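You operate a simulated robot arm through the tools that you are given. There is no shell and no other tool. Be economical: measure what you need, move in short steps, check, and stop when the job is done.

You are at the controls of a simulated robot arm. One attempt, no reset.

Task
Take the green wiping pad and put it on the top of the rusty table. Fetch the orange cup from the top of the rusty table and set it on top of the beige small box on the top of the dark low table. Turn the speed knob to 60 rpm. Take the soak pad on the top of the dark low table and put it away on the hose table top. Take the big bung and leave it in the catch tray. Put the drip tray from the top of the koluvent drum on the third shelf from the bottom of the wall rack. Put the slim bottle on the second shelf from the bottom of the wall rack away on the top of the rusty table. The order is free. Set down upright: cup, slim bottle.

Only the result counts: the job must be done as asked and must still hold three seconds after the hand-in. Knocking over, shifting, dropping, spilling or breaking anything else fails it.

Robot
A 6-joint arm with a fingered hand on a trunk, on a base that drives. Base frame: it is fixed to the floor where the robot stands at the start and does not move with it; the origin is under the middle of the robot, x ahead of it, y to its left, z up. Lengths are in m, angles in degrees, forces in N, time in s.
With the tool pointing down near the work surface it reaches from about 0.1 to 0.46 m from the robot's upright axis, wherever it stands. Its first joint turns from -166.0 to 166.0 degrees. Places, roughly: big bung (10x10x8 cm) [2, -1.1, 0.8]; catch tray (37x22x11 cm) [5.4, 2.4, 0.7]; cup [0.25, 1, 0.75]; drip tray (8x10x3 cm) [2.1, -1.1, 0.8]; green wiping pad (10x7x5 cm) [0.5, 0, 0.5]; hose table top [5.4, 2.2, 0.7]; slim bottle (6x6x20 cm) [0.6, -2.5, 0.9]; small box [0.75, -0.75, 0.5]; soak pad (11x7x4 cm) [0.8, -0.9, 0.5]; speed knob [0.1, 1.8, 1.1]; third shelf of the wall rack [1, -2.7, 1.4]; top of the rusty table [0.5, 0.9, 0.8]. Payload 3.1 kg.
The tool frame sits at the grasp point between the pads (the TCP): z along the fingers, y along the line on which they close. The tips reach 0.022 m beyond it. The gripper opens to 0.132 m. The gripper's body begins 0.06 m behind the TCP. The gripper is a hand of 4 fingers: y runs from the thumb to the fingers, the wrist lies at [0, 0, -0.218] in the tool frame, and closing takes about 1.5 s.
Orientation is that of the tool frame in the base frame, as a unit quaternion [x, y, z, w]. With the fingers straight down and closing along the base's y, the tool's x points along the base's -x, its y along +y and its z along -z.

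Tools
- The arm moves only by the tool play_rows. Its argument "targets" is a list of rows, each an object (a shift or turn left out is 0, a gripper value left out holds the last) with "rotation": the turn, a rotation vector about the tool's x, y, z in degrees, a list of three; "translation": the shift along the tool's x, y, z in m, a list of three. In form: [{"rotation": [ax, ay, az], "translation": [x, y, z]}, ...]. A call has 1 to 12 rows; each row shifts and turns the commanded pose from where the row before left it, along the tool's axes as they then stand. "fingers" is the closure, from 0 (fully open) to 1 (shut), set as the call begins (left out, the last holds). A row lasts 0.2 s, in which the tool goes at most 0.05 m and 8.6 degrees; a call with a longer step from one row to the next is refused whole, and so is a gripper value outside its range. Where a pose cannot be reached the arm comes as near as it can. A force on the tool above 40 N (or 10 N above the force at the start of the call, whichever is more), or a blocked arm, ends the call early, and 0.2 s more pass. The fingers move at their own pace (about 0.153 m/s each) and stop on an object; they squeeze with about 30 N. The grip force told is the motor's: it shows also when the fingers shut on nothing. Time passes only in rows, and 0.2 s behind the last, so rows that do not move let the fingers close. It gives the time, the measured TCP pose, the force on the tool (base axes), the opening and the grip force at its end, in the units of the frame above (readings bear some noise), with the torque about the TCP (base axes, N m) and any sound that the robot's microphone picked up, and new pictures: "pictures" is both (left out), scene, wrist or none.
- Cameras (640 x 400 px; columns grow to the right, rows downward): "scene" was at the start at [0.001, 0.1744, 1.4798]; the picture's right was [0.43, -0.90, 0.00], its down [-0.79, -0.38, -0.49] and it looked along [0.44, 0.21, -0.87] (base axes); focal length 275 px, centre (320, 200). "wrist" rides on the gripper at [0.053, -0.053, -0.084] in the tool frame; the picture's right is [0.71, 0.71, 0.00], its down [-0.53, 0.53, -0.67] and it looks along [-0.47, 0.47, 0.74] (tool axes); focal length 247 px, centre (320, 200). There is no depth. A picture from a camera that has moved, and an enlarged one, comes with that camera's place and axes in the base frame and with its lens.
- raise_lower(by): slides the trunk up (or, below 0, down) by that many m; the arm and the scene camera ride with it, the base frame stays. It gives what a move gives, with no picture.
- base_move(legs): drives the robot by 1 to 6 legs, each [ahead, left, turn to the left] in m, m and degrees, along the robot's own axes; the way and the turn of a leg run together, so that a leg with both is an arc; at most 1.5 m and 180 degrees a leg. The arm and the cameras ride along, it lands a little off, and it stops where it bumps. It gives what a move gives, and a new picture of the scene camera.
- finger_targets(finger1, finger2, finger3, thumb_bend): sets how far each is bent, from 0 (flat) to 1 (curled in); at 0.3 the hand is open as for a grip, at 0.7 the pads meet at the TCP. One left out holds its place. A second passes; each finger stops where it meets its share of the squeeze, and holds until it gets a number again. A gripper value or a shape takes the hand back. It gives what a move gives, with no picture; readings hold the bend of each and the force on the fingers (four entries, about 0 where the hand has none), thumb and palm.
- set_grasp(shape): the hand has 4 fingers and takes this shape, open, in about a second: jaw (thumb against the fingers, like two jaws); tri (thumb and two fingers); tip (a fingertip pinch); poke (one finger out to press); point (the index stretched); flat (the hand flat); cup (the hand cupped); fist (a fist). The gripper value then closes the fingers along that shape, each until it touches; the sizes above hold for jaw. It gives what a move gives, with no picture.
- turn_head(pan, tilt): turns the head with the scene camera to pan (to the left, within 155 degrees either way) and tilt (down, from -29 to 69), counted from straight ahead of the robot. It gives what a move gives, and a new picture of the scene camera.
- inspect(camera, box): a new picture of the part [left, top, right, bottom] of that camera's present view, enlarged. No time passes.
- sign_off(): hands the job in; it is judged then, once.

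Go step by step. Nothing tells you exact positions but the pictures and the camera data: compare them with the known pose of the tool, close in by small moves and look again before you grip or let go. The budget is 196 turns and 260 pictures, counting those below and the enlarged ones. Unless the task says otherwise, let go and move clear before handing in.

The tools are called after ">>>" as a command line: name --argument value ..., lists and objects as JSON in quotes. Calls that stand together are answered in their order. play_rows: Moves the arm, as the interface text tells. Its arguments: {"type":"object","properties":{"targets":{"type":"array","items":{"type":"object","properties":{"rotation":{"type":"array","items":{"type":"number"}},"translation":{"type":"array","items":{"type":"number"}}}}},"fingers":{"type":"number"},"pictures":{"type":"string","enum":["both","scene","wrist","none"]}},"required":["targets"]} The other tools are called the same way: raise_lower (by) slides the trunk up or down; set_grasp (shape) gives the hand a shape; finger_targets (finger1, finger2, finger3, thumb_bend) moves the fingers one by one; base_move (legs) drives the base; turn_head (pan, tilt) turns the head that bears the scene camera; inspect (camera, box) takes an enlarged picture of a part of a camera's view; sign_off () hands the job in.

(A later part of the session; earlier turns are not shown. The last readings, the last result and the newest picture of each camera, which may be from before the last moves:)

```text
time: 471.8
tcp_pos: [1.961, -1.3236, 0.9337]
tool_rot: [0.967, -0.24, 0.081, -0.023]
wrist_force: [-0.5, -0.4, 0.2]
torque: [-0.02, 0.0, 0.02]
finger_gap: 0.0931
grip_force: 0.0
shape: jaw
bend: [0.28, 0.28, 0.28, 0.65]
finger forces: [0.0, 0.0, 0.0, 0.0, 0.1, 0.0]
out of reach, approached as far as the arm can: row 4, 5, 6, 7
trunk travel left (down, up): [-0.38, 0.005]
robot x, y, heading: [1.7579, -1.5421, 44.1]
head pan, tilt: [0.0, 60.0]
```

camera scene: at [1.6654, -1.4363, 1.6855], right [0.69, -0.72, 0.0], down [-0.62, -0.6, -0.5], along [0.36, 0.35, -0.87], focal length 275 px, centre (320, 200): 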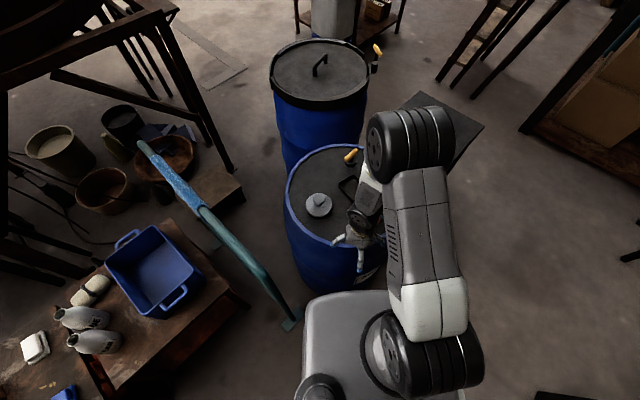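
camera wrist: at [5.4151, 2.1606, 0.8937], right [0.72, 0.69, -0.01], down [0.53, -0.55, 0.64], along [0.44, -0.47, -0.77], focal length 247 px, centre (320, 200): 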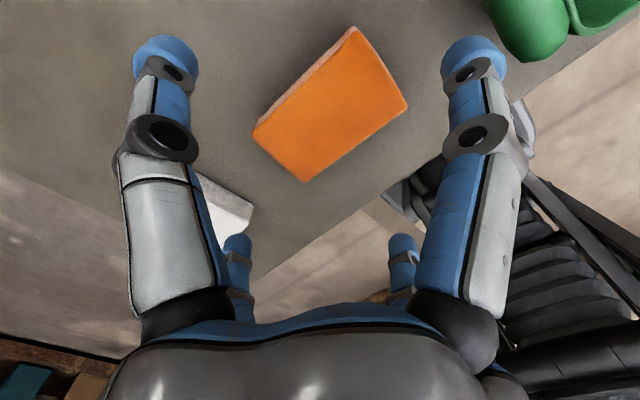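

The tilt is limited while folded in; I extend outward first, then tilt again.

>>> play_rows --targets '[{"translation": [-0.0122, -0.033, 0.0016]}, {"translation": [-0.0122, -0.033, 0.0016]}, {"translation": [-0.0122, -0.033, 0.0016]}, {"translation": [-0.0122, -0.033, 0.0016]}, {"translation": [-0.0122, -0.033, 0.0016]}, {"rotation": [6, 0, 0]}, {"rotation": [6, 0, 0]}, {"rotation": [6, 0, 0]}]' --pictures "both"

```text
time: 473.6
tcp_pos: [1.9879, -1.1512, 0.9308]
tool_rot: [0.955, -0.229, 0.119, -0.145]
wrist_force: [0.1, 0.0, -0.2]
torque: [0.0, 0.03, 0.03]
finger_gap: 0.0928
grip_force: 0.1
shape: jaw
bend: [0.28, 0.28, 0.28, 0.65]
finger forces: [0.0, 0.0, 0.1, 0.0, 0.1, 0.0]
out of reach, approached as far as the arm can: row 8
trunk travel left (down, up): [-0.38, 0.005]
robot x, y, heading: [1.7581, -1.5403, 43.8]
head pan, tilt: [0.0, 60.0]
camera scene: at [1.6653, -1.4363, 1.6855], right [0.69, -0.72, 0.0], down [-0.62, -0.6, -0.5], along [0.36, 0.35, -0.87], focal length 275 px, centre (320, 200)
camera wrist: at [2.0319, -1.1484, 1.0359], right [0.33, -0.94, -0.12], down [-0.86, -0.35, 0.36], along [-0.38, -0.01, -0.92], focal length 247 px, centre (320, 200)
```

scene: 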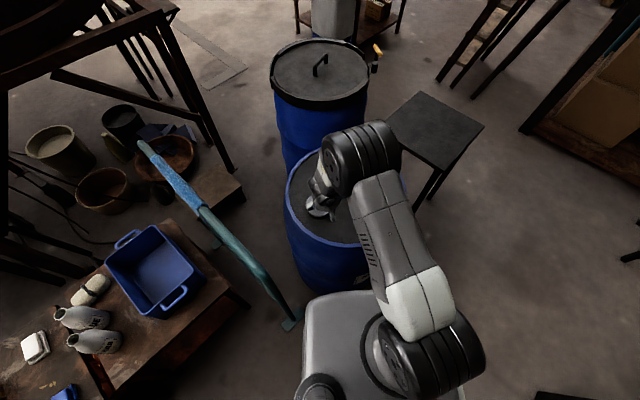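
wrist: 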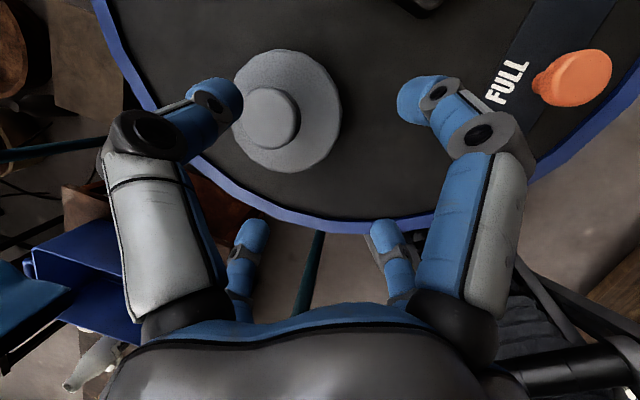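

The tilt (22°) works here and reach is fine. I line up with the knob (2.005, −1.0975, ~0.86) along the tool axis.

>>> play_rows --targets '[{"translation": [-0.0114, -0.0139, 0.008]}, {"translation": [-0.0114, -0.0139, 0.008]}, {"translation": [0, 0, 0.02]}, {"translation": [0, 0, 0.02]}]' --pictures "wrist"

```text
time: 474.6
tcp_pos: [1.997, -1.104, 0.8831]
tool_rot: [0.955, -0.23, 0.119, -0.145]
wrist_force: [-0.2, 1.0, -0.3]
torque: [0.01, -0.03, 0.01]
finger_gap: 0.093
grip_force: 0.1
shape: jaw
bend: [0.28, 0.28, 0.28, 0.65]
finger forces: [0.0, 0.1, 0.1, 0.1, 0.0, 0.1]
trunk travel left (down, up): [-0.38, 0.005]
robot x, y, heading: [1.7603, -1.5466, 44.2]
head pan, tilt: [0.0, 60.0]
camera wrist: at [2.0404, -1.1012, 0.9892], right [0.33, -0.94, -0.12], down [-0.86, -0.35, 0.36], along [-0.38, -0.01, -0.92], focal length 247 px, centre (320, 200)
```

wrist: 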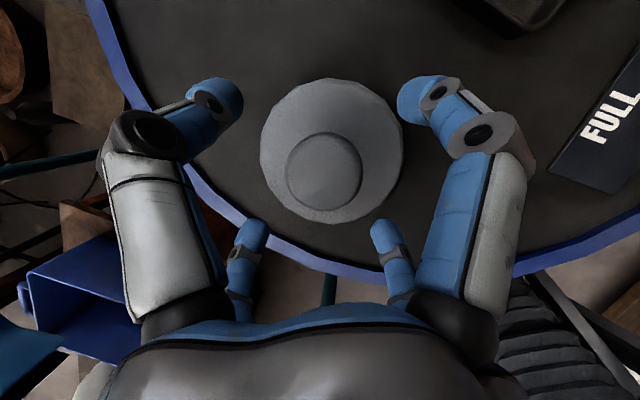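

Well aligned. I advance 2.5 cm and close on the knob.

>>> play_rows --targets '[{"translation": [0, 0, 0.01]}, {"translation": [0, 0, 0.008]}, {"translation": [0, 0, 0.006]}]' --pictures "none"

>>> play_rows --targets '[{}, {}, {}, {}, {}, {}, {}]' --fingers 1 --pictures "wrist"

```text
time: 475.6
tcp_pos: [2.0044, -1.0987, 0.8668]
tool_rot: [0.954, -0.23, 0.122, -0.149]
wrist_force: [-5.1, -7.1, 32.1]
torque: [-1.46, 0.8, -0.02]
finger_gap: 0.0905
grip_force: 0.1
shape: jaw
bend: [0.28, 0.2, 0.28, 0.65]
finger forces: [0.0, 31.7, 0.1, 0.0, 0.1, 0.0]
trunk travel left (down, up): [-0.38, 0.005]
robot x, y, heading: [1.7633, -1.5489, 44.0]
head pan, tilt: [0.0, 60.0]
stopped in row 3: the force on the tool passed its limit at 41 N (the readings are from after the stop); the commanded pose is now the measured one
```

```text
time: 477.2
tcp_pos: [2.0036, -1.0991, 0.8635]
tool_rot: [0.955, -0.23, 0.119, -0.146]
wrist_force: [-1.8, -1.8, 3.8]
torque: [-0.23, 0.2, 0.03]
finger_gap: 0.0167
grip_force: 29.7
shape: jaw
bend: [0.77, 0.84, 0.76, 0.73]
finger forces: [0.0, 30.8, 6.0, 0.0, 0.0, 0.0]
trunk travel left (down, up): [-0.38, 0.005]
robot x, y, heading: [1.761, -1.5509, 44.0]
head pan, tilt: [0.0, 60.0]
camera wrist: at [2.0471, -1.0965, 0.9687], right [0.33, -0.94, -0.12], down [-0.87, -0.35, 0.36], along [-0.38, -0.01, -0.93], focal length 247 px, centre (320, 200)
```

wrist: 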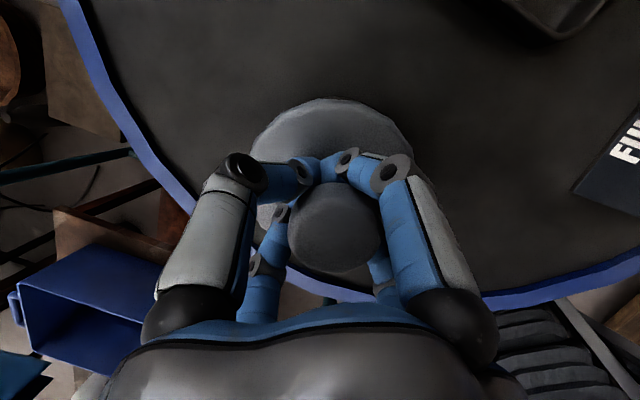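

The fingers have closed around the neck under the knob's head. I lift slightly to see whether it holds.

>>> play_rows --targets '[{"translation": [0, 0, -0.01]}, {"translation": [0, 0, -0.015]}, {"translation": [0, 0, -0.015]}]' --pictures "both"

```text
time: 478.0
tcp_pos: [1.9925, -1.1071, 0.9006]
tool_rot: [0.955, -0.229, 0.119, -0.146]
wrist_force: [-0.3, 0.1, -0.6]
torque: [0.0, -0.03, 0.02]
finger_gap: 0.0163
grip_force: 30.3
shape: jaw
bend: [0.77, 0.84, 0.76, 0.73]
finger forces: [0.1, 24.8, 6.3, 0.1, 0.1, 0.1]
trunk travel left (down, up): [-0.38, 0.005]
robot x, y, heading: [1.7652, -1.546, 44.0]
head pan, tilt: [0.0, 60.0]
camera scene: at [1.6651, -1.4365, 1.6855], right [0.7, -0.72, 0.0], down [-0.62, -0.6, -0.5], along [0.36, 0.35, -0.87], focal length 275 px, centre (320, 200)
camera wrist: at [2.0355, -1.1048, 1.0057], right [0.33, -0.94, -0.12], down [-0.87, -0.35, 0.36], along [-0.38, -0.01, -0.93], focal length 247 px, centre (320, 200)
```

scene: 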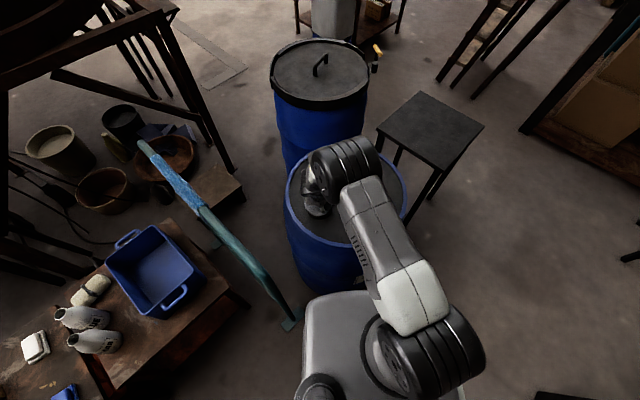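
wrist: 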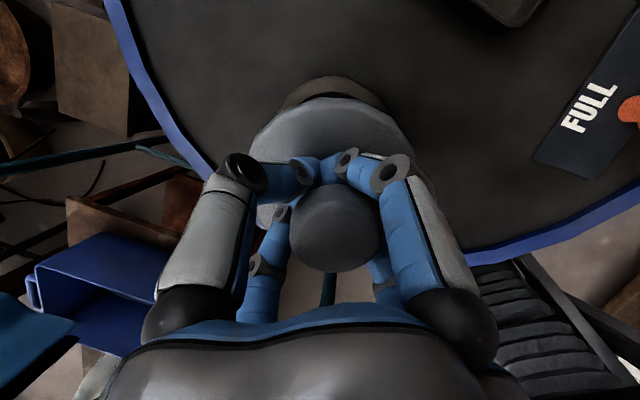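

The bung is caught under its knob and lifted. I lift further, then back away and repeat the route to the hose table.

>>> play_rows --targets '[{"translation": [0, 0.005, -0.015]}, {"translation": [0, 0.01, -0.015]}, {"translation": [0, 0.015, -0.015]}, {"translation": [0, 0.02, -0.01]}]' --pictures "none"

>>> base_move --legs '[[-0.2, -0.15, 0], [0, 0, -44]]'

>>> play_rows --targets '[{}]' --pictures "wrist"

```text
time: 479.0
tcp_pos: [1.9565, -1.1633, 0.9358]
tool_rot: [0.955, -0.229, 0.119, -0.145]
wrist_force: [0.1, -1.1, -0.5]
torque: [0.02, -0.03, 0.01]
finger_gap: 0.0163
grip_force: 29.9
shape: jaw
bend: [0.77, 0.84, 0.76, 0.73]
finger forces: [0.2, 24.8, 5.9, 0.0, 0.0, 0.0]
trunk travel left (down, up): [-0.38, 0.005]
robot x, y, heading: [1.7601, -1.5452, 44.3]
head pan, tilt: [0.0, 60.0]
```

```text
time: 482.8
tcp_pos: [2.129, -1.6509, 0.9353]
tool_rot: [0.799, -0.571, 0.165, -0.09]
wrist_force: [0.0, 0.6, -0.4]
torque: [0.03, -0.02, -0.01]
finger_gap: 0.0163
grip_force: 30.1
shape: jaw
bend: [0.77, 0.83, 0.76, 0.73]
finger forces: [0.2, 24.0, 6.0, 0.0, 0.2, 0.0]
trunk travel left (down, up): [-0.38, 0.005]
robot x, y, heading: [1.7201, -1.7919, 0.2]
head pan, tilt: [0.0, 60.0]
camera scene: at [1.7304, -1.6453, 1.6855], right [0.0, -1.0, 0.0], down [-0.87, 0.0, -0.5], along [0.5, 0.0, -0.87], focal length 275 px, centre (320, 200)
```

scene: 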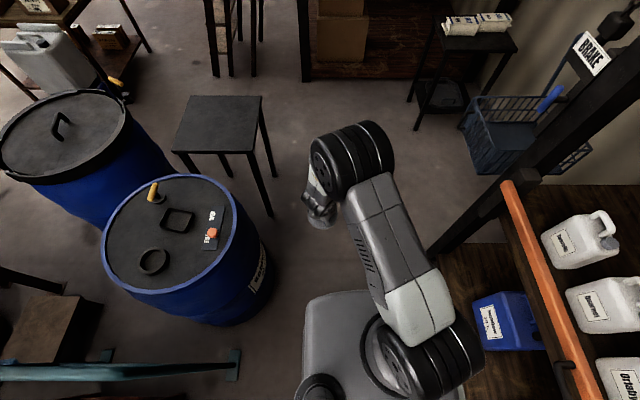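

```text
time: 483.2
tcp_pos: [2.1295, -1.6497, 0.9355]
tool_rot: [0.799, -0.571, 0.165, -0.091]
wrist_force: [-0.5, -0.1, 0.4]
torque: [-0.02, 0.0, -0.01]
finger_gap: 0.0161
grip_force: 29.2
shape: jaw
bend: [0.77, 0.83, 0.76, 0.73]
finger forces: [0.2, 24.1, 6.0, 0.1, 0.0, 0.0]
trunk travel left (down, up): [-0.38, 0.005]
robot x, y, heading: [1.7244, -1.7884, -0.1]
head pan, tilt: [0.0, 60.0]
camera wrist: at [2.1611, -1.6779, 1.04], right [-0.41, -0.9, -0.12], down [-0.87, 0.35, 0.36], along [-0.28, 0.25, -0.92], focal length 247 px, centre (320, 200)
```

wrist: 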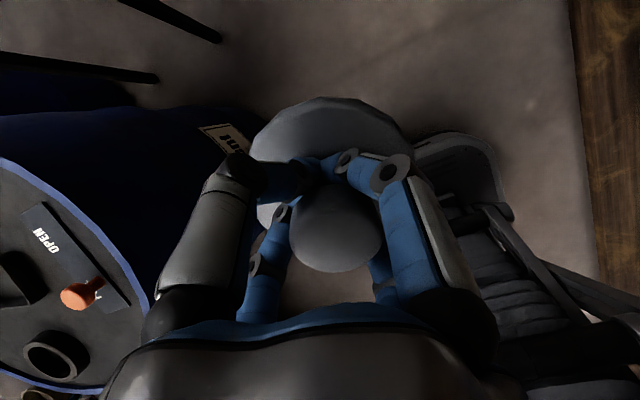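

The bung came out cleanly. I drive the known route back to the hose table.

>>> base_move --legs '[[1.5, 0, 0], [0.26, 0, 0], [0, 0, 90], [1.03, 0, 0], [0, 0, 45], [1.1, -0.07, 0]]'

>>> base_move --legs '[[0, 0, -45], [1.48, 0, 0], [0, 0, -90], [1.45, -0.13, 0], [0.65, -0.3, 0], [1.05, 0, 0]]'

```text
time: 508.2
tcp_pos: [2.3641, 0.26, 0.9351]
tool_rot: [0.834, 0.519, -0.019, -0.187]
wrist_force: [0.2, -0.1, -0.5]
torque: [0.05, -0.02, 0.02]
finger_gap: 0.0162
grip_force: 29.8
shape: jaw
bend: [0.77, 0.83, 0.76, 0.73]
finger forces: [0.4, 23.1, 5.9, 0.0, 0.0, 0.0]
trunk travel left (down, up): [-0.38, 0.005]
robot x, y, heading: [2.7523, 0.071, 134.6]
head pan, tilt: [0.0, 60.0]
camera scene: at [2.6438, -0.0302, 1.6855], right [0.71, 0.7, 0.0], down [0.61, -0.61, -0.5], along [-0.35, 0.35, -0.87], focal length 275 px, centre (320, 200)
```

scene: 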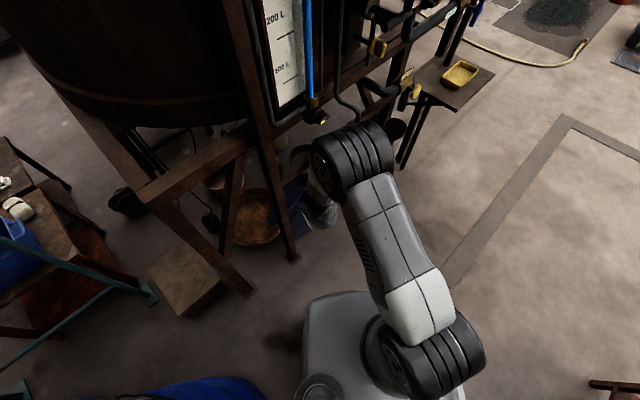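

```text
time: 536.7
tcp_pos: [6.2855, 1.282, 0.9344]
tool_rot: [0.804, -0.564, 0.165, -0.091]
wrist_force: [-0.4, -0.7, -1.3]
torque: [-0.02, 0.0, -0.03]
finger_gap: 0.0158
grip_force: 30.1
shape: jaw
bend: [0.77, 0.83, 0.76, 0.73]
finger forces: [0.7, 22.9, 5.8, 0.0, 0.1, 0.0]
trunk travel left (down, up): [-0.38, 0.005]
robot x, y, heading: [5.8821, 1.1365, 0.8]
head pan, tilt: [0.0, 60.0]
camera scene: at [5.8867, 1.2813, 1.6855], right [0.02, -1.0, 0.0], down [-0.87, -0.01, -0.5], along [0.5, 0.01, -0.87], focal length 275 px, centre (320, 200)
```

scene: 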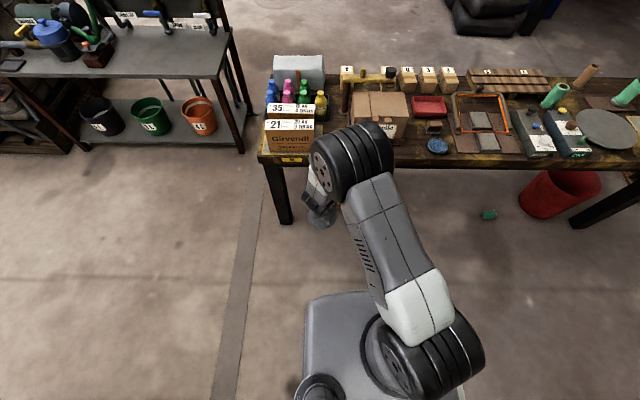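

I turn around and slide north until the bung is over the catch tray.

>>> base_move --legs '[[0, 0, 179], [0, -1.4, 0]]'

>>> turn_head --pan -5 --tilt 58

>>> play_rows --targets '[{}]' --pictures "wrist"

```text
time: 551.0
tcp_pos: [5.4733, 2.3948, 0.936]
tool_rot: [0.566, 0.803, -0.091, -0.165]
wrist_force: [0.0, 0.3, -0.6]
torque: [-0.01, -0.01, 0.01]
finger_gap: 0.0157
grip_force: 30.3
shape: jaw
bend: [0.77, 0.83, 0.76, 0.73]
finger forces: [0.7, 22.2, 5.7, 0.0, 0.0, 0.1]
trunk travel left (down, up): [-0.38, 0.005]
robot x, y, heading: [5.8826, 2.5374, -179.8]
head pan, tilt: [0.0, 60.0]
camera scene: at [5.875, 2.3895, 1.6855], right [-0.01, 1.0, 0.0], down [0.87, 0.01, -0.5], along [-0.5, 0.0, -0.87], focal length 275 px, centre (320, 200)
```

scene: 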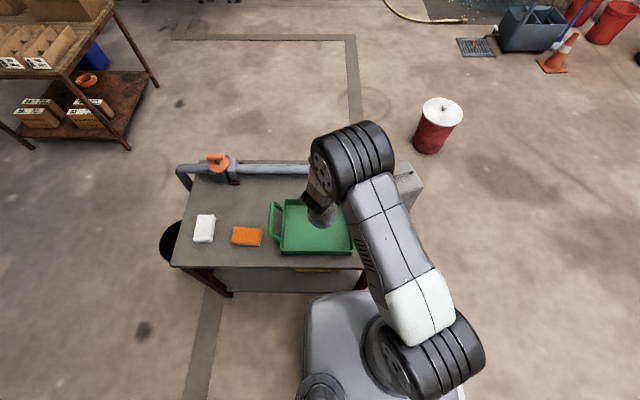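

```text
time: 551.6
tcp_pos: [5.4737, 2.3928, 0.9348]
tool_rot: [0.567, 0.802, -0.091, -0.166]
wrist_force: [0.5, -0.1, -0.2]
torque: [0.04, 0.01, -0.01]
finger_gap: 0.016
grip_force: 29.8
shape: jaw
bend: [0.77, 0.83, 0.76, 0.73]
finger forces: [0.8, 22.2, 5.7, 0.0, 0.1, 0.0]
trunk travel left (down, up): [-0.38, 0.005]
robot x, y, heading: [5.8787, 2.5393, -179.5]
head pan, tilt: [-5.0, 58.0]
camera scene: at [5.8729, 2.3952, 1.6879], right [0.08, 1.0, 0.0], down [0.85, -0.07, -0.53], along [-0.53, 0.04, -0.85], focal length 275 px, centre (320, 200)
```

scene: 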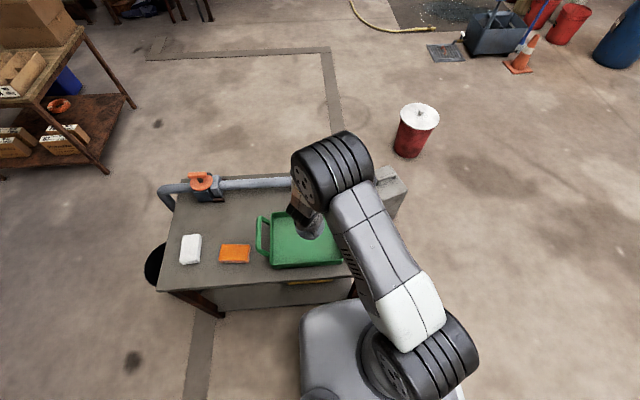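

```text
time: 552.0
tcp_pos: [5.4738, 2.3938, 0.9353]
tool_rot: [0.567, 0.802, -0.09, -0.165]
wrist_force: [0.2, 0.5, -1.1]
torque: [0.01, 0.01, -0.04]
finger_gap: 0.0159
grip_force: 30.0
shape: jaw
bend: [0.77, 0.83, 0.76, 0.73]
finger forces: [0.8, 22.3, 5.7, 0.1, 0.0, 0.0]
trunk travel left (down, up): [-0.38, 0.005]
robot x, y, heading: [5.8812, 2.5418, -179.4]
head pan, tilt: [-5.0, 58.0]
camera wrist: at [5.4418, 2.4243, 1.04], right [0.41, 0.91, -0.12], down [0.87, -0.34, 0.36], along [0.28, -0.25, -0.93], focal length 247 px, centre (320, 200)
```

wrist: 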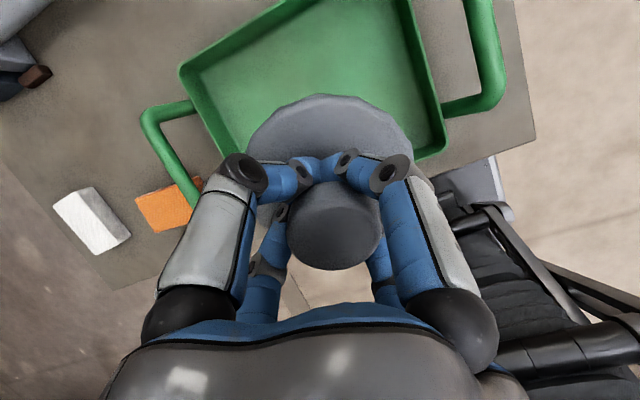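

The bung hangs over the tray's interior (x 5.32–5.53, y 2.25–2.50). I lower it with the trunk.

>>> raise_lower --by -0.13

>>> raise_lower --by -0.02

>>> play_rows --targets '[{}]' --pictures "both"

```text
time: 553.6
tcp_pos: [5.4738, 2.3955, 0.8051]
tool_rot: [0.567, 0.802, -0.091, -0.165]
wrist_force: [-0.2, 0.3, 0.0]
torque: [0.01, 0.02, 0.03]
finger_gap: 0.0158
grip_force: 29.7
shape: jaw
bend: [0.77, 0.83, 0.76, 0.73]
finger forces: [0.9, 22.2, 5.5, 0.0, 0.1, 0.0]
trunk travel left (down, up): [-0.25, 0.135]
robot x, y, heading: [5.8769, 2.5416, -179.4]
head pan, tilt: [-5.0, 58.0]
```

```text
time: 554.3
tcp_pos: [5.4738, 2.3948, 0.7851]
tool_rot: [0.567, 0.802, -0.09, -0.165]
wrist_force: [-0.9, 0.0, -1.4]
torque: [0.02, 0.0, -0.03]
finger_gap: 0.0159
grip_force: 29.9
shape: jaw
bend: [0.77, 0.83, 0.76, 0.73]
finger forces: [0.9, 22.1, 5.7, 0.0, 0.1, 0.0]
trunk travel left (down, up): [-0.23, 0.155]
robot x, y, heading: [5.8798, 2.541, -179.5]
head pan, tilt: [-5.0, 58.0]
```

```text
time: 554.7
tcp_pos: [5.4737, 2.3946, 0.7849]
tool_rot: [0.567, 0.802, -0.091, -0.166]
wrist_force: [0.3, 0.0, -1.0]
torque: [-0.03, -0.01, 0.0]
finger_gap: 0.0158
grip_force: 30.4
shape: jaw
bend: [0.77, 0.83, 0.76, 0.73]
finger forces: [0.9, 22.3, 5.7, 0.0, 0.0, 0.0]
trunk travel left (down, up): [-0.23, 0.155]
robot x, y, heading: [5.8793, 2.5392, -179.5]
head pan, tilt: [-5.0, 58.0]
camera scene: at [5.873, 2.3952, 1.5377], right [0.08, 1.0, 0.0], down [0.85, -0.07, -0.53], along [-0.53, 0.04, -0.85], focal length 275 px, centre (320, 200)
camera wrist: at [5.4419, 2.4243, 0.8899], right [0.41, 0.91, -0.12], down [0.87, -0.34, 0.36], along [0.28, -0.25, -0.93], focal length 247 px, centre (320, 200)
```

scene: 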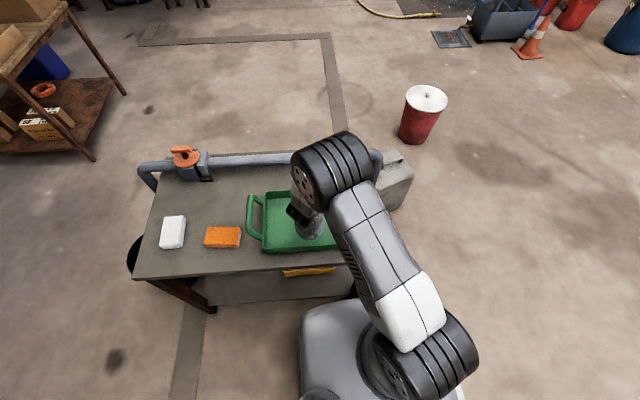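
wrist: 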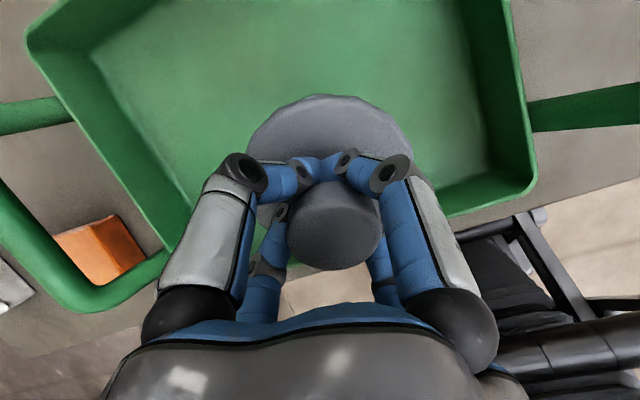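

I nudge it 2.5 cm further into the tray and lower until it touches.

>>> play_rows --targets '[{"translation": [-0.001, -0.0127, 0.0044]}, {"translation": [-0.001, -0.0127, 0.0044]}]' --pictures "none"

>>> raise_lower --by -0.015

>>> raise_lower --by -0.015

```text
time: 555.3
tcp_pos: [5.4478, 2.3843, 0.7845]
tool_rot: [0.567, 0.802, -0.09, -0.165]
wrist_force: [-0.4, 0.7, -0.1]
torque: [-0.02, -0.02, 0.01]
finger_gap: 0.0158
grip_force: 30.2
shape: jaw
bend: [0.77, 0.83, 0.76, 0.73]
finger forces: [1.0, 22.3, 5.6, 0.1, 0.0, 0.1]
trunk travel left (down, up): [-0.23, 0.155]
robot x, y, heading: [5.8783, 2.5383, -179.2]
head pan, tilt: [-5.0, 58.0]
```

```text
time: 555.9
tcp_pos: [5.4471, 2.3854, 0.7698]
tool_rot: [0.566, 0.802, -0.091, -0.165]
wrist_force: [-0.1, -0.2, -0.3]
torque: [0.0, -0.01, -0.03]
finger_gap: 0.0158
grip_force: 29.9
shape: jaw
bend: [0.77, 0.83, 0.76, 0.73]
finger forces: [1.0, 22.2, 5.6, 0.1, 0.0, 0.1]
trunk travel left (down, up): [-0.215, 0.17]
robot x, y, heading: [5.8794, 2.5401, -179.3]
head pan, tilt: [-5.0, 58.0]
```

```text
time: 556.5
tcp_pos: [5.4485, 2.3851, 0.7553]
tool_rot: [0.567, 0.802, -0.09, -0.165]
wrist_force: [0.7, -0.1, -0.2]
torque: [0.01, -0.02, 0.02]
finger_gap: 0.0156
grip_force: 30.1
shape: jaw
bend: [0.77, 0.83, 0.76, 0.73]
finger forces: [1.0, 22.2, 5.6, 0.0, 0.0, 0.0]
trunk travel left (down, up): [-0.2, 0.185]
robot x, y, heading: [5.8776, 2.54, -179.7]
head pan, tilt: [-5.0, 58.0]
```

>>> raise_lower --by -0.012

>>> play_rows --targets '[{}]' --pictures "wrist"

```text
time: 557.1
tcp_pos: [5.449, 2.3848, 0.7429]
tool_rot: [0.567, 0.802, -0.091, -0.165]
wrist_force: [0.4, -0.4, -0.1]
torque: [-0.01, -0.02, 0.01]
finger_gap: 0.0156
grip_force: 30.6
shape: jaw
bend: [0.77, 0.83, 0.76, 0.73]
finger forces: [1.0, 22.2, 5.6, 0.1, 0.0, 0.0]
trunk travel left (down, up): [-0.188, 0.197]
robot x, y, heading: [5.88, 2.5393, -179.3]
head pan, tilt: [-5.0, 58.0]
```

```text
time: 557.5
tcp_pos: [5.4474, 2.3848, 0.743]
tool_rot: [0.566, 0.802, -0.091, -0.166]
wrist_force: [0.1, 0.3, -0.6]
torque: [-0.03, 0.0, 0.0]
finger_gap: 0.0155
grip_force: 30.4
shape: jaw
bend: [0.77, 0.83, 0.76, 0.73]
finger forces: [1.0, 22.2, 5.7, 0.0, 0.0, 0.0]
trunk travel left (down, up): [-0.188, 0.197]
robot x, y, heading: [5.8775, 2.5378, -179.4]
head pan, tilt: [-5.0, 58.0]
camera wrist: at [5.4168, 2.4145, 0.8483], right [0.41, 0.91, -0.12], down [0.87, -0.34, 0.36], along [0.28, -0.25, -0.93], focal length 247 px, centre (320, 200)
```

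wrist: 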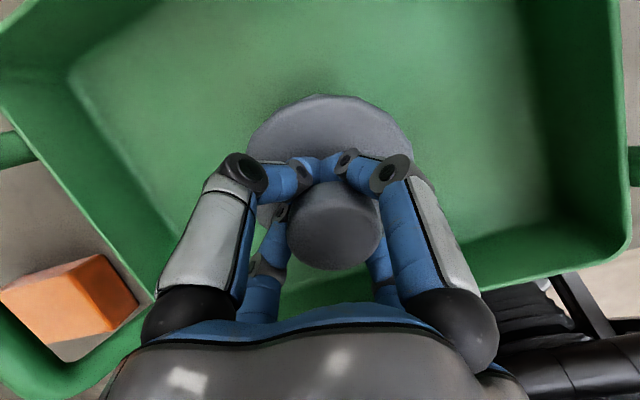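

>>> raise_lower --by -0.012

>>> raise_lower --by -0.01

```text
time: 558.1
tcp_pos: [5.4442, 2.383, 0.7375]
tool_rot: [0.567, 0.8, -0.098, -0.171]
wrist_force: [4.2, 1.1, 21.4]
torque: [0.18, -0.74, 0.0]
finger_gap: 0.0165
grip_force: 30.3
shape: jaw
bend: [0.77, 0.86, 0.76, 0.73]
finger forces: [4.1, 74.1, 5.0, 0.1, 1.5, 0.0]
trunk travel left (down, up): [-0.176, 0.209]
robot x, y, heading: [5.8796, 2.5396, -179.4]
head pan, tilt: [-5.0, 58.0]
stopped: the force on the tool passed its limit at 46 N (the readings are from after the stop); the commanded pose is now the measured one
```

```text
time: 558.5
tcp_pos: [5.4401, 2.3832, 0.7367]
tool_rot: [0.566, 0.799, -0.1, -0.175]
wrist_force: [2.9, 2.3, 24.0]
torque: [0.33, -0.67, 0.04]
finger_gap: 0.0166
grip_force: 29.8
shape: jaw
bend: [0.77, 0.87, 0.76, 0.73]
finger forces: [4.0, 88.0, 5.3, 0.0, 1.6, 0.0]
trunk travel left (down, up): [-0.173, 0.213]
robot x, y, heading: [5.8763, 2.5386, -179.6]
head pan, tilt: [-5.0, 58.0]
stopped: the force on the tool passed its limit at 48 N (the readings are from after the stop); the commanded pose is now the measured one
```

The bung touches the tray floor. I ease off 4 mm, open, and withdraw along the tool axis.

>>> raise_lower --by 0.004

>>> play_rows --targets '[{}, {}, {}, {}, {}]' --fingers 0.3 --pictures "wrist"

```text
time: 559.0
tcp_pos: [5.4418, 2.3827, 0.7397]
tool_rot: [0.566, 0.8, -0.099, -0.172]
wrist_force: [2.2, -0.2, 4.7]
torque: [0.05, -0.19, 0.02]
finger_gap: 0.0163
grip_force: 29.8
shape: jaw
bend: [0.77, 0.86, 0.75, 0.73]
finger forces: [3.7, 72.1, 5.0, 0.1, 0.5, 0.0]
trunk travel left (down, up): [-0.177, 0.209]
robot x, y, heading: [5.8803, 2.5394, -179.6]
head pan, tilt: [-5.0, 58.0]
```

```text
time: 560.2
tcp_pos: [5.4423, 2.3831, 0.7419]
tool_rot: [0.566, 0.8, -0.101, -0.174]
wrist_force: [-6.8, -0.4, 35.0]
torque: [-0.61, -0.24, -0.22]
finger_gap: 0.0829
grip_force: 0.1
shape: jaw
bend: [0.28, 0.84, 0.32, 0.65]
finger forces: [0.0, 16.2, 18.7, 0.0, 0.0, 0.0]
trunk travel left (down, up): [-0.177, 0.209]
robot x, y, heading: [5.88, 2.537, -179.6]
head pan, tilt: [-5.0, 58.0]
camera wrist: at [5.412, 2.4129, 0.847], right [0.4, 0.9, -0.14], down [0.88, -0.34, 0.34], along [0.26, -0.26, -0.93], focal length 247 px, centre (320, 200)
```

wrist: 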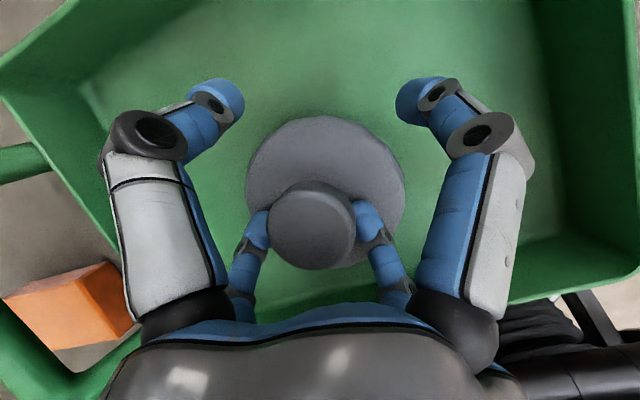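

Fingers 2 and 3 are still tucked against the knob; I shift the hand 1 cm towards the robot so they can open freely.

>>> play_rows --targets '[{"translation": [0, 0.006, -0.003]}, {"translation": [0, 0.008, -0.003]}, {}, {}]' --pictures "wrist"

```text
time: 561.2
tcp_pos: [5.4574, 2.3867, 0.7413]
tool_rot: [0.565, 0.8, -0.1, -0.173]
wrist_force: [-5.0, -1.6, 34.7]
torque: [-0.74, -0.31, -0.11]
finger_gap: 0.0833
grip_force: 0.1
shape: jaw
bend: [0.28, 0.84, 0.31, 0.65]
finger forces: [0.0, 16.1, 19.2, 0.0, 0.1, 0.1]
trunk travel left (down, up): [-0.177, 0.209]
robot x, y, heading: [5.8778, 2.5389, -179.2]
head pan, tilt: [-5.0, 58.0]
camera wrist: at [5.4274, 2.4172, 0.847], right [0.4, 0.9, -0.14], down [0.88, -0.34, 0.34], along [0.26, -0.26, -0.93], focal length 247 px, centre (320, 200)
```

wrist: 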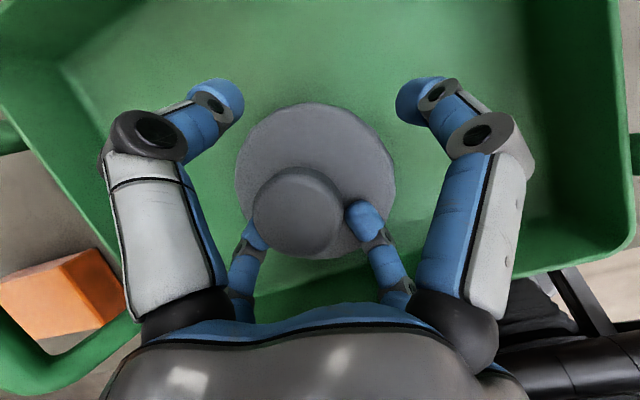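

>>> play_rows --targets '[{"translation": [0, 0.004, -0.006]}, {"translation": [0, 0.004, -0.006]}, {}, {}]' --pictures "wrist"

```text
time: 562.2
tcp_pos: [5.4677, 2.39, 0.7497]
tool_rot: [0.567, 0.8, -0.098, -0.172]
wrist_force: [0.9, -0.8, 0.8]
torque: [0.02, 0.0, 0.0]
finger_gap: 0.0921
grip_force: 0.0
shape: jaw
bend: [0.28, 0.28, 0.28, 0.65]
finger forces: [0.0, 0.0, 0.1, 0.1, 0.0, 0.0]
trunk travel left (down, up): [-0.177, 0.209]
robot x, y, heading: [5.8812, 2.541, -179.5]
head pan, tilt: [-5.0, 58.0]
camera wrist: at [5.4382, 2.4194, 0.8531], right [0.4, 0.9, -0.13], down [0.87, -0.34, 0.34], along [0.27, -0.26, -0.93], focal length 247 px, centre (320, 200)
```

wrist: 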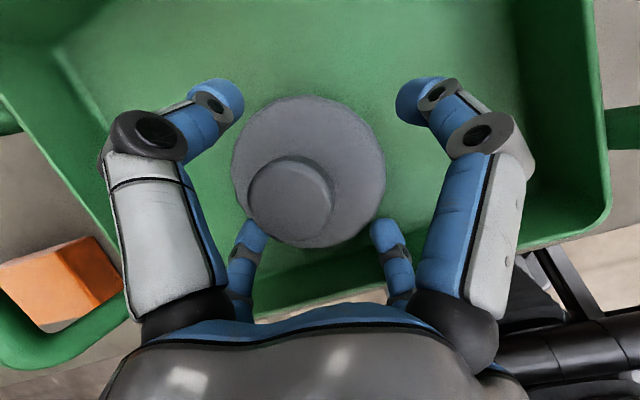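

Now all fingers are open and free. I raise the hand away.

>>> play_rows --targets '[{"translation": [0, 0, -0.02]}, {"translation": [0, 0, -0.03]}, {"translation": [0, 0, -0.03]}]' --pictures "none"

>>> raise_lower --by 0.2

>>> play_rows --targets '[{}]' --pictures "both"

```text
time: 563.0
tcp_pos: [5.4993, 2.3866, 0.8221]
tool_rot: [0.566, 0.8, -0.099, -0.173]
wrist_force: [-1.2, 0.1, 0.0]
torque: [0.0, 0.02, 0.0]
finger_gap: 0.0921
grip_force: 0.1
shape: jaw
bend: [0.28, 0.28, 0.28, 0.65]
finger forces: [0.0, 0.0, 0.1, 0.0, 0.0, 0.0]
trunk travel left (down, up): [-0.177, 0.209]
robot x, y, heading: [5.8831, 2.5366, -179.5]
head pan, tilt: [-5.0, 58.0]
```

```text
time: 565.2
tcp_pos: [5.4981, 2.3858, 1.022]
tool_rot: [0.567, 0.8, -0.099, -0.173]
wrist_force: [-0.1, 1.2, 0.4]
torque: [0.01, 0.04, -0.02]
finger_gap: 0.0918
grip_force: 0.1
shape: jaw
bend: [0.28, 0.28, 0.28, 0.65]
finger forces: [0.1, 0.0, 0.1, 0.1, 0.1, 0.0]
trunk travel left (down, up): [-0.377, 0.009]
robot x, y, heading: [5.8774, 2.5376, -179.3]
head pan, tilt: [-5.0, 58.0]
```

```text
time: 565.6
tcp_pos: [5.4981, 2.3868, 1.0226]
tool_rot: [0.567, 0.8, -0.099, -0.172]
wrist_force: [-0.6, 0.5, -0.4]
torque: [-0.03, -0.01, -0.01]
finger_gap: 0.0924
grip_force: 0.0
shape: jaw
bend: [0.28, 0.28, 0.28, 0.65]
finger forces: [0.0, 0.0, 0.0, 0.0, 0.0, 0.0]
trunk travel left (down, up): [-0.377, 0.009]
robot x, y, heading: [5.8812, 2.5401, -179.5]
head pan, tilt: [-5.0, 58.0]
camera scene: at [5.873, 2.3953, 1.6845], right [0.08, 1.0, 0.0], down [0.85, -0.07, -0.53], along [-0.53, 0.04, -0.85], focal length 275 px, centre (320, 200)
camera wrist: at [5.4687, 2.4161, 1.1266], right [0.4, 0.9, -0.13], down [0.88, -0.34, 0.34], along [0.27, -0.26, -0.93], focal length 247 px, centre (320, 200)
```

scene: 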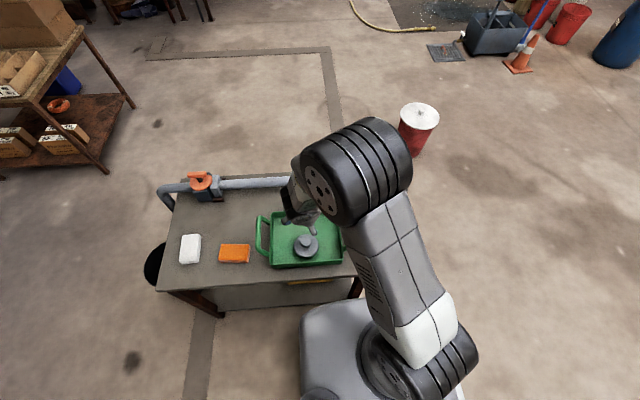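
wrist: 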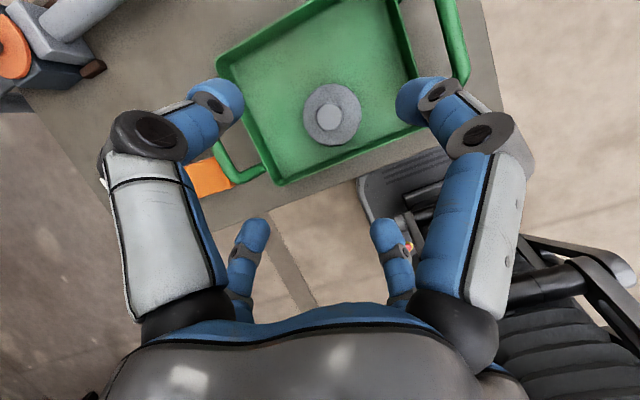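

The bung sits in the catch tray. Now back to the drum for the drip tray.

>>> base_move --legs '[[0, 1.37, 0], [1.05, 0, 0], [0.65, -0.3, 0], [1.45, -0.1, 0], [0, 0, 89.5], [1.45, 0, 0]]'

>>> base_move --legs '[[0, 0, 45], [1.15, -0.05, 0], [0, 0, -45], [1.1, 0, 0]]'

```text
time: 598.3
tcp_pos: [2.9106, -0.3093, 1.0204]
tool_rot: [-0.166, 0.966, -0.192, -0.052]
wrist_force: [-0.3, -0.7, 0.0]
torque: [0.03, 0.0, -0.01]
finger_gap: 0.092
grip_force: 0.0
shape: jaw
bend: [0.28, 0.28, 0.28, 0.65]
finger forces: [0.0, 0.1, 0.0, 0.1, 0.0, 0.1]
trunk travel left (down, up): [-0.377, 0.009]
robot x, y, heading: [2.7542, 0.0742, -89.7]
head pan, tilt: [-5.0, 58.0]
camera scene: at [2.9005, 0.062, 1.6845], right [-1.0, 0.08, 0.0], down [0.07, 0.85, -0.53], along [-0.04, -0.53, -0.85], focal length 275 px, centre (320, 200)
```

scene: 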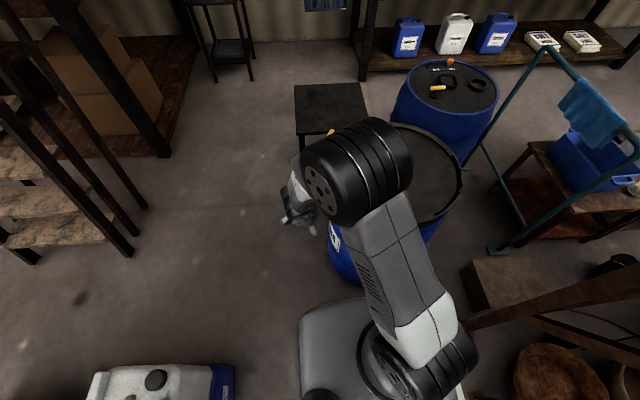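

```text
time: 613.6
tcp_pos: [3.696, -2.2542, 1.0218]
tool_rot: [-0.164, 0.966, -0.191, -0.052]
wrist_force: [0.1, 0.2, -0.4]
torque: [0.0, 0.0, 0.01]
finger_gap: 0.0922
grip_force: 0.1
shape: jaw
bend: [0.28, 0.28, 0.28, 0.65]
finger forces: [0.1, 0.0, 0.0, 0.0, 0.0, 0.0]
trunk travel left (down, up): [-0.377, 0.009]
robot x, y, heading: [3.5469, -1.8735, -89.6]
head pan, tilt: [-5.0, 58.0]
camera scene: at [3.687, -1.8822, 1.6845], right [-1.0, 0.08, 0.0], down [0.07, 0.85, -0.53], along [-0.04, -0.53, -0.85], focal length 275 px, centre (320, 200)
```

scene: 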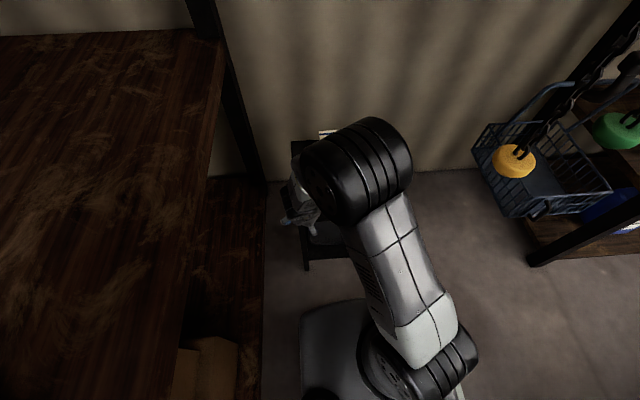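

>>> base_move --legs '[[-0.12, 0, 0], [0, 0, -90], [1.38, 0, 0], [0, 0, -90]]'

>>> turn_head --pan 0 --tilt 55

>>> inspect --camera "scene" --box '[300, 100, 460, 240]'

```text
time: 628.9
tcp_pos: [2.0079, -1.3805, 1.0208]
tool_rot: [0.966, 0.163, 0.052, -0.192]
wrist_force: [0.5, -0.4, 0.7]
torque: [0.03, 0.0, -0.02]
finger_gap: 0.092
grip_force: 0.0
shape: jaw
bend: [0.28, 0.28, 0.28, 0.65]
finger forces: [0.0, 0.0, 0.0, 0.1, 0.0, 0.1]
trunk travel left (down, up): [-0.377, 0.009]
robot x, y, heading: [2.1613, -1.7606, 90.3]
head pan, tilt: [-5.0, 58.0]
camera scene: at [2.0188, -1.7546, 1.6845], right [1.0, -0.08, 0.0], down [-0.07, -0.85, -0.53], along [0.04, 0.53, -0.85], focal length 275 px, centre (320, 200)
```

scene: 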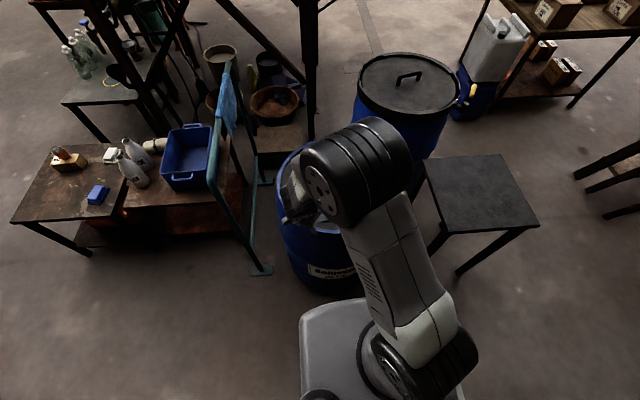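

```text
time: 629.6
tcp_pos: [2.0092, -1.3793, 1.0211]
tool_rot: [0.966, 0.164, 0.052, -0.192]
wrist_force: [-0.3, 0.3, 0.3]
torque: [0.02, 0.0, 0.03]
finger_gap: 0.0919
grip_force: 0.0
shape: jaw
bend: [0.28, 0.28, 0.28, 0.65]
finger forces: [0.1, 0.0, 0.0, 0.0, 0.1, 0.0]
trunk travel left (down, up): [-0.377, 0.009]
robot x, y, heading: [2.1566, -1.7639, 90.6]
head pan, tilt: [0.0, 55.0]
camera scene: at [2.0128, -1.7511, 1.6881], right [1.0, 0.0, 0.0], down [0.0, -0.82, -0.57], along [0.0, 0.57, -0.82], focal length 275 px, centre (320, 200)
```

scene: 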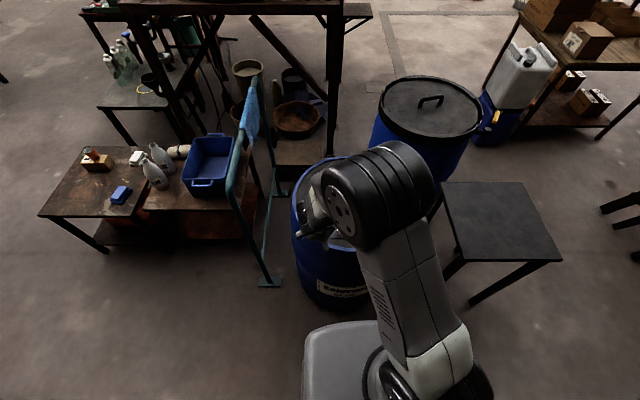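

```text
2.86 times, centred on (380, 170) of scene
camera zoom: at [2.0128, -1.7511, 1.6881], right [1.0, 0.0, 0.0], down [0.0, -0.82, -0.57], along [0.0, 0.57, -0.82], focal length 786 px, centre (149, 286)
```

zoom: 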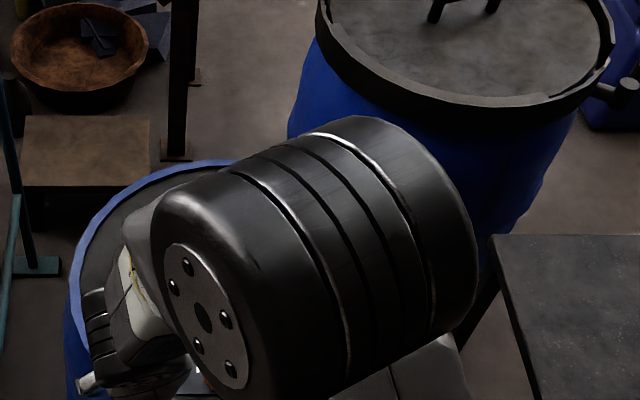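

The arm hides the tray. I roll the hand so thumb and finger lie left/right and tilt it to 45° towards the drum, then look with the wrist camera.

>>> play_rows --targets '[{"rotation": [0, 0, 8.2]}, {"rotation": [0, 0, 8.2]}, {"rotation": [0, 0, 8.2]}, {"rotation": [0, 0, 8.2]}, {"rotation": [0, 0, 8.2]}, {"rotation": [0, 0, 8.2]}, {"rotation": [0, 0, 8.2]}, {"rotation": [0, 0, 8.2]}, {"rotation": [0, 0, 8.2]}, {"rotation": [0, 0, 8.2]}, {"rotation": [0, 0, 8.2]}, {"rotation": [0, 0, 8.2]}]' --fingers 0 --pictures "none"

>>> play_rows --targets '[{"rotation": [0, 0, 8.2]}, {"rotation": [0, 0, 8.2]}, {"rotation": [0, -7.3, 0]}, {"rotation": [0, -7.3, 0]}, {"rotation": [0, -7.3, 0]}]' --pictures "both"

```text
time: 632.2
tcp_pos: [2.0088, -1.3801, 1.022]
tool_rot: [0.754, -0.626, -0.11, -0.165]
wrist_force: [0.0, -0.1, 0.9]
torque: [0.0, 0.0, 0.01]
finger_gap: 0.132
grip_force: 0.1
shape: jaw
bend: [0.3, 0.3, 0.3, 0.3]
finger forces: [0.1, 0.0, 0.1, 0.0, 0.1, 0.0]
trunk travel left (down, up): [-0.377, 0.009]
robot x, y, heading: [2.159, -1.761, 90.3]
head pan, tilt: [0.0, 55.0]
```

```text
time: 633.4
tcp_pos: [2.0069, -1.3788, 1.0207]
tool_rot: [-0.62, 0.685, 0.256, 0.284]
wrist_force: [-0.1, 0.0, -0.2]
torque: [0.02, 0.02, -0.02]
finger_gap: 0.1318
grip_force: 0.0
shape: jaw
bend: [0.3, 0.3, 0.3, 0.3]
finger forces: [0.0, 0.0, 0.0, 0.1, 0.0, 0.1]
trunk travel left (down, up): [-0.377, 0.009]
robot x, y, heading: [2.1612, -1.7623, 90.4]
head pan, tilt: [0.0, 55.0]
camera scene: at [2.0122, -1.7512, 1.6881], right [1.0, 0.0, 0.0], down [0.0, -0.82, -0.57], along [0.0, 0.57, -0.82], focal length 275 px, centre (320, 200)
camera wrist: at [2.0512, -1.48, 1.0438], right [-0.75, -0.43, -0.5], down [-0.53, -0.05, 0.84], along [-0.39, 0.9, -0.19], focal length 247 px, centre (320, 200)
```

scene: 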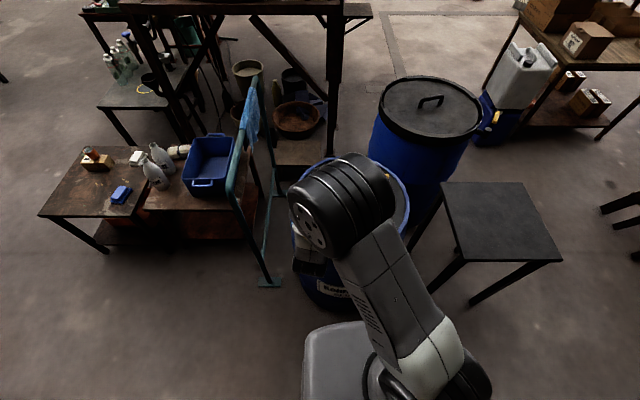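
wrist: 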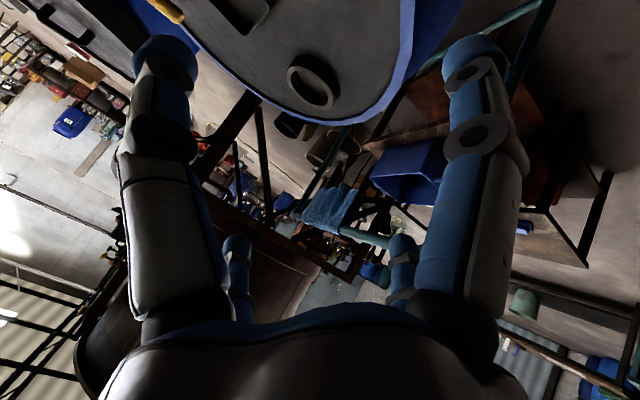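

The tool is at 45°, thumb/finger horizontal. I creep 5 cm closer and move to a pre-grasp point behind the drip tray.

>>> base_move --legs '[[0.05, 0, 0]]'

>>> play_rows --targets '[{"translation": [-0.007, -0.0235, 0.03]}, {"translation": [-0.007, -0.0235, 0.03]}, {"translation": [-0.007, -0.0235, 0.03]}, {"translation": [-0.007, -0.0235, 0.03]}, {"translation": [-0.007, -0.0235, 0.03]}]' --pictures "both"

```text
time: 634.3
tcp_pos: [2.0077, -1.3312, 1.0214]
tool_rot: [-0.621, 0.685, 0.255, 0.283]
wrist_force: [0.3, 1.1, 0.3]
torque: [-0.01, 0.0, -0.03]
finger_gap: 0.1318
grip_force: 0.1
shape: jaw
bend: [0.3, 0.3, 0.3, 0.3]
finger forces: [0.0, 0.0, 0.0, 0.0, 0.0, 0.0]
trunk travel left (down, up): [-0.377, 0.009]
robot x, y, heading: [2.1568, -1.7141, 90.3]
head pan, tilt: [0.0, 55.0]
camera scene: at [2.0125, -1.7013, 1.6881], right [1.0, 0.01, 0.0], down [0.0, -0.82, -0.57], along [0.0, 0.57, -0.82], focal length 275 px, centre (320, 200)
```

scene: 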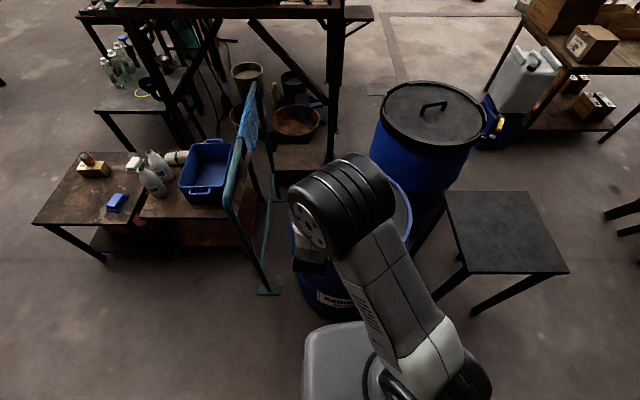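

```text
time: 635.5
tcp_pos: [2.1338, -1.2124, 0.9395]
tool_rot: [-0.62, 0.686, 0.252, 0.286]
wrist_force: [-0.9, 0.1, -0.5]
torque: [-0.02, 0.0, -0.01]
finger_gap: 0.1321
grip_force: 0.1
shape: jaw
bend: [0.3, 0.3, 0.3, 0.3]
finger forces: [0.0, 0.0, 0.0, 0.0, 0.0, 0.0]
trunk travel left (down, up): [-0.377, 0.009]
robot x, y, heading: [2.162, -1.7152, 90.5]
head pan, tilt: [0.0, 55.0]
camera scene: at [2.0131, -1.7012, 1.6882], right [1.0, 0.01, 0.0], down [0.0, -0.82, -0.57], along [0.0, 0.57, -0.82], focal length 275 px, centre (320, 200)
camera wrist: at [2.1782, -1.312, 0.9618], right [-0.75, -0.43, -0.5], down [-0.54, -0.04, 0.84], along [-0.38, 0.9, -0.2], focal length 247 px, centre (320, 200)
```

scene: 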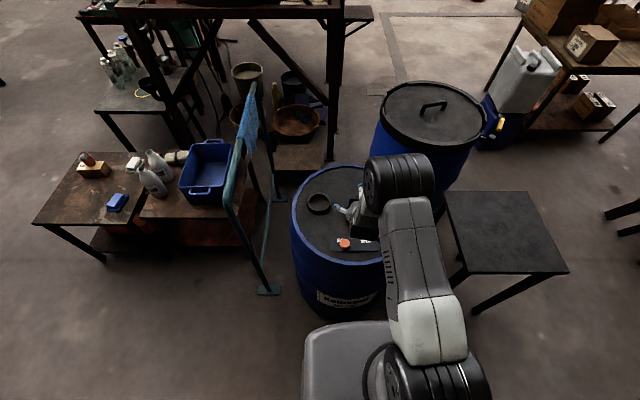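
wrist: 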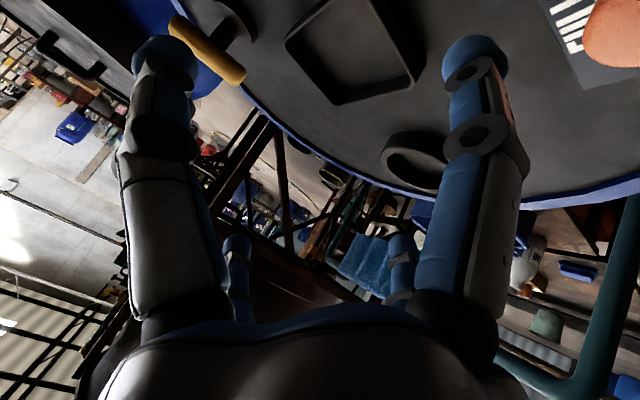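

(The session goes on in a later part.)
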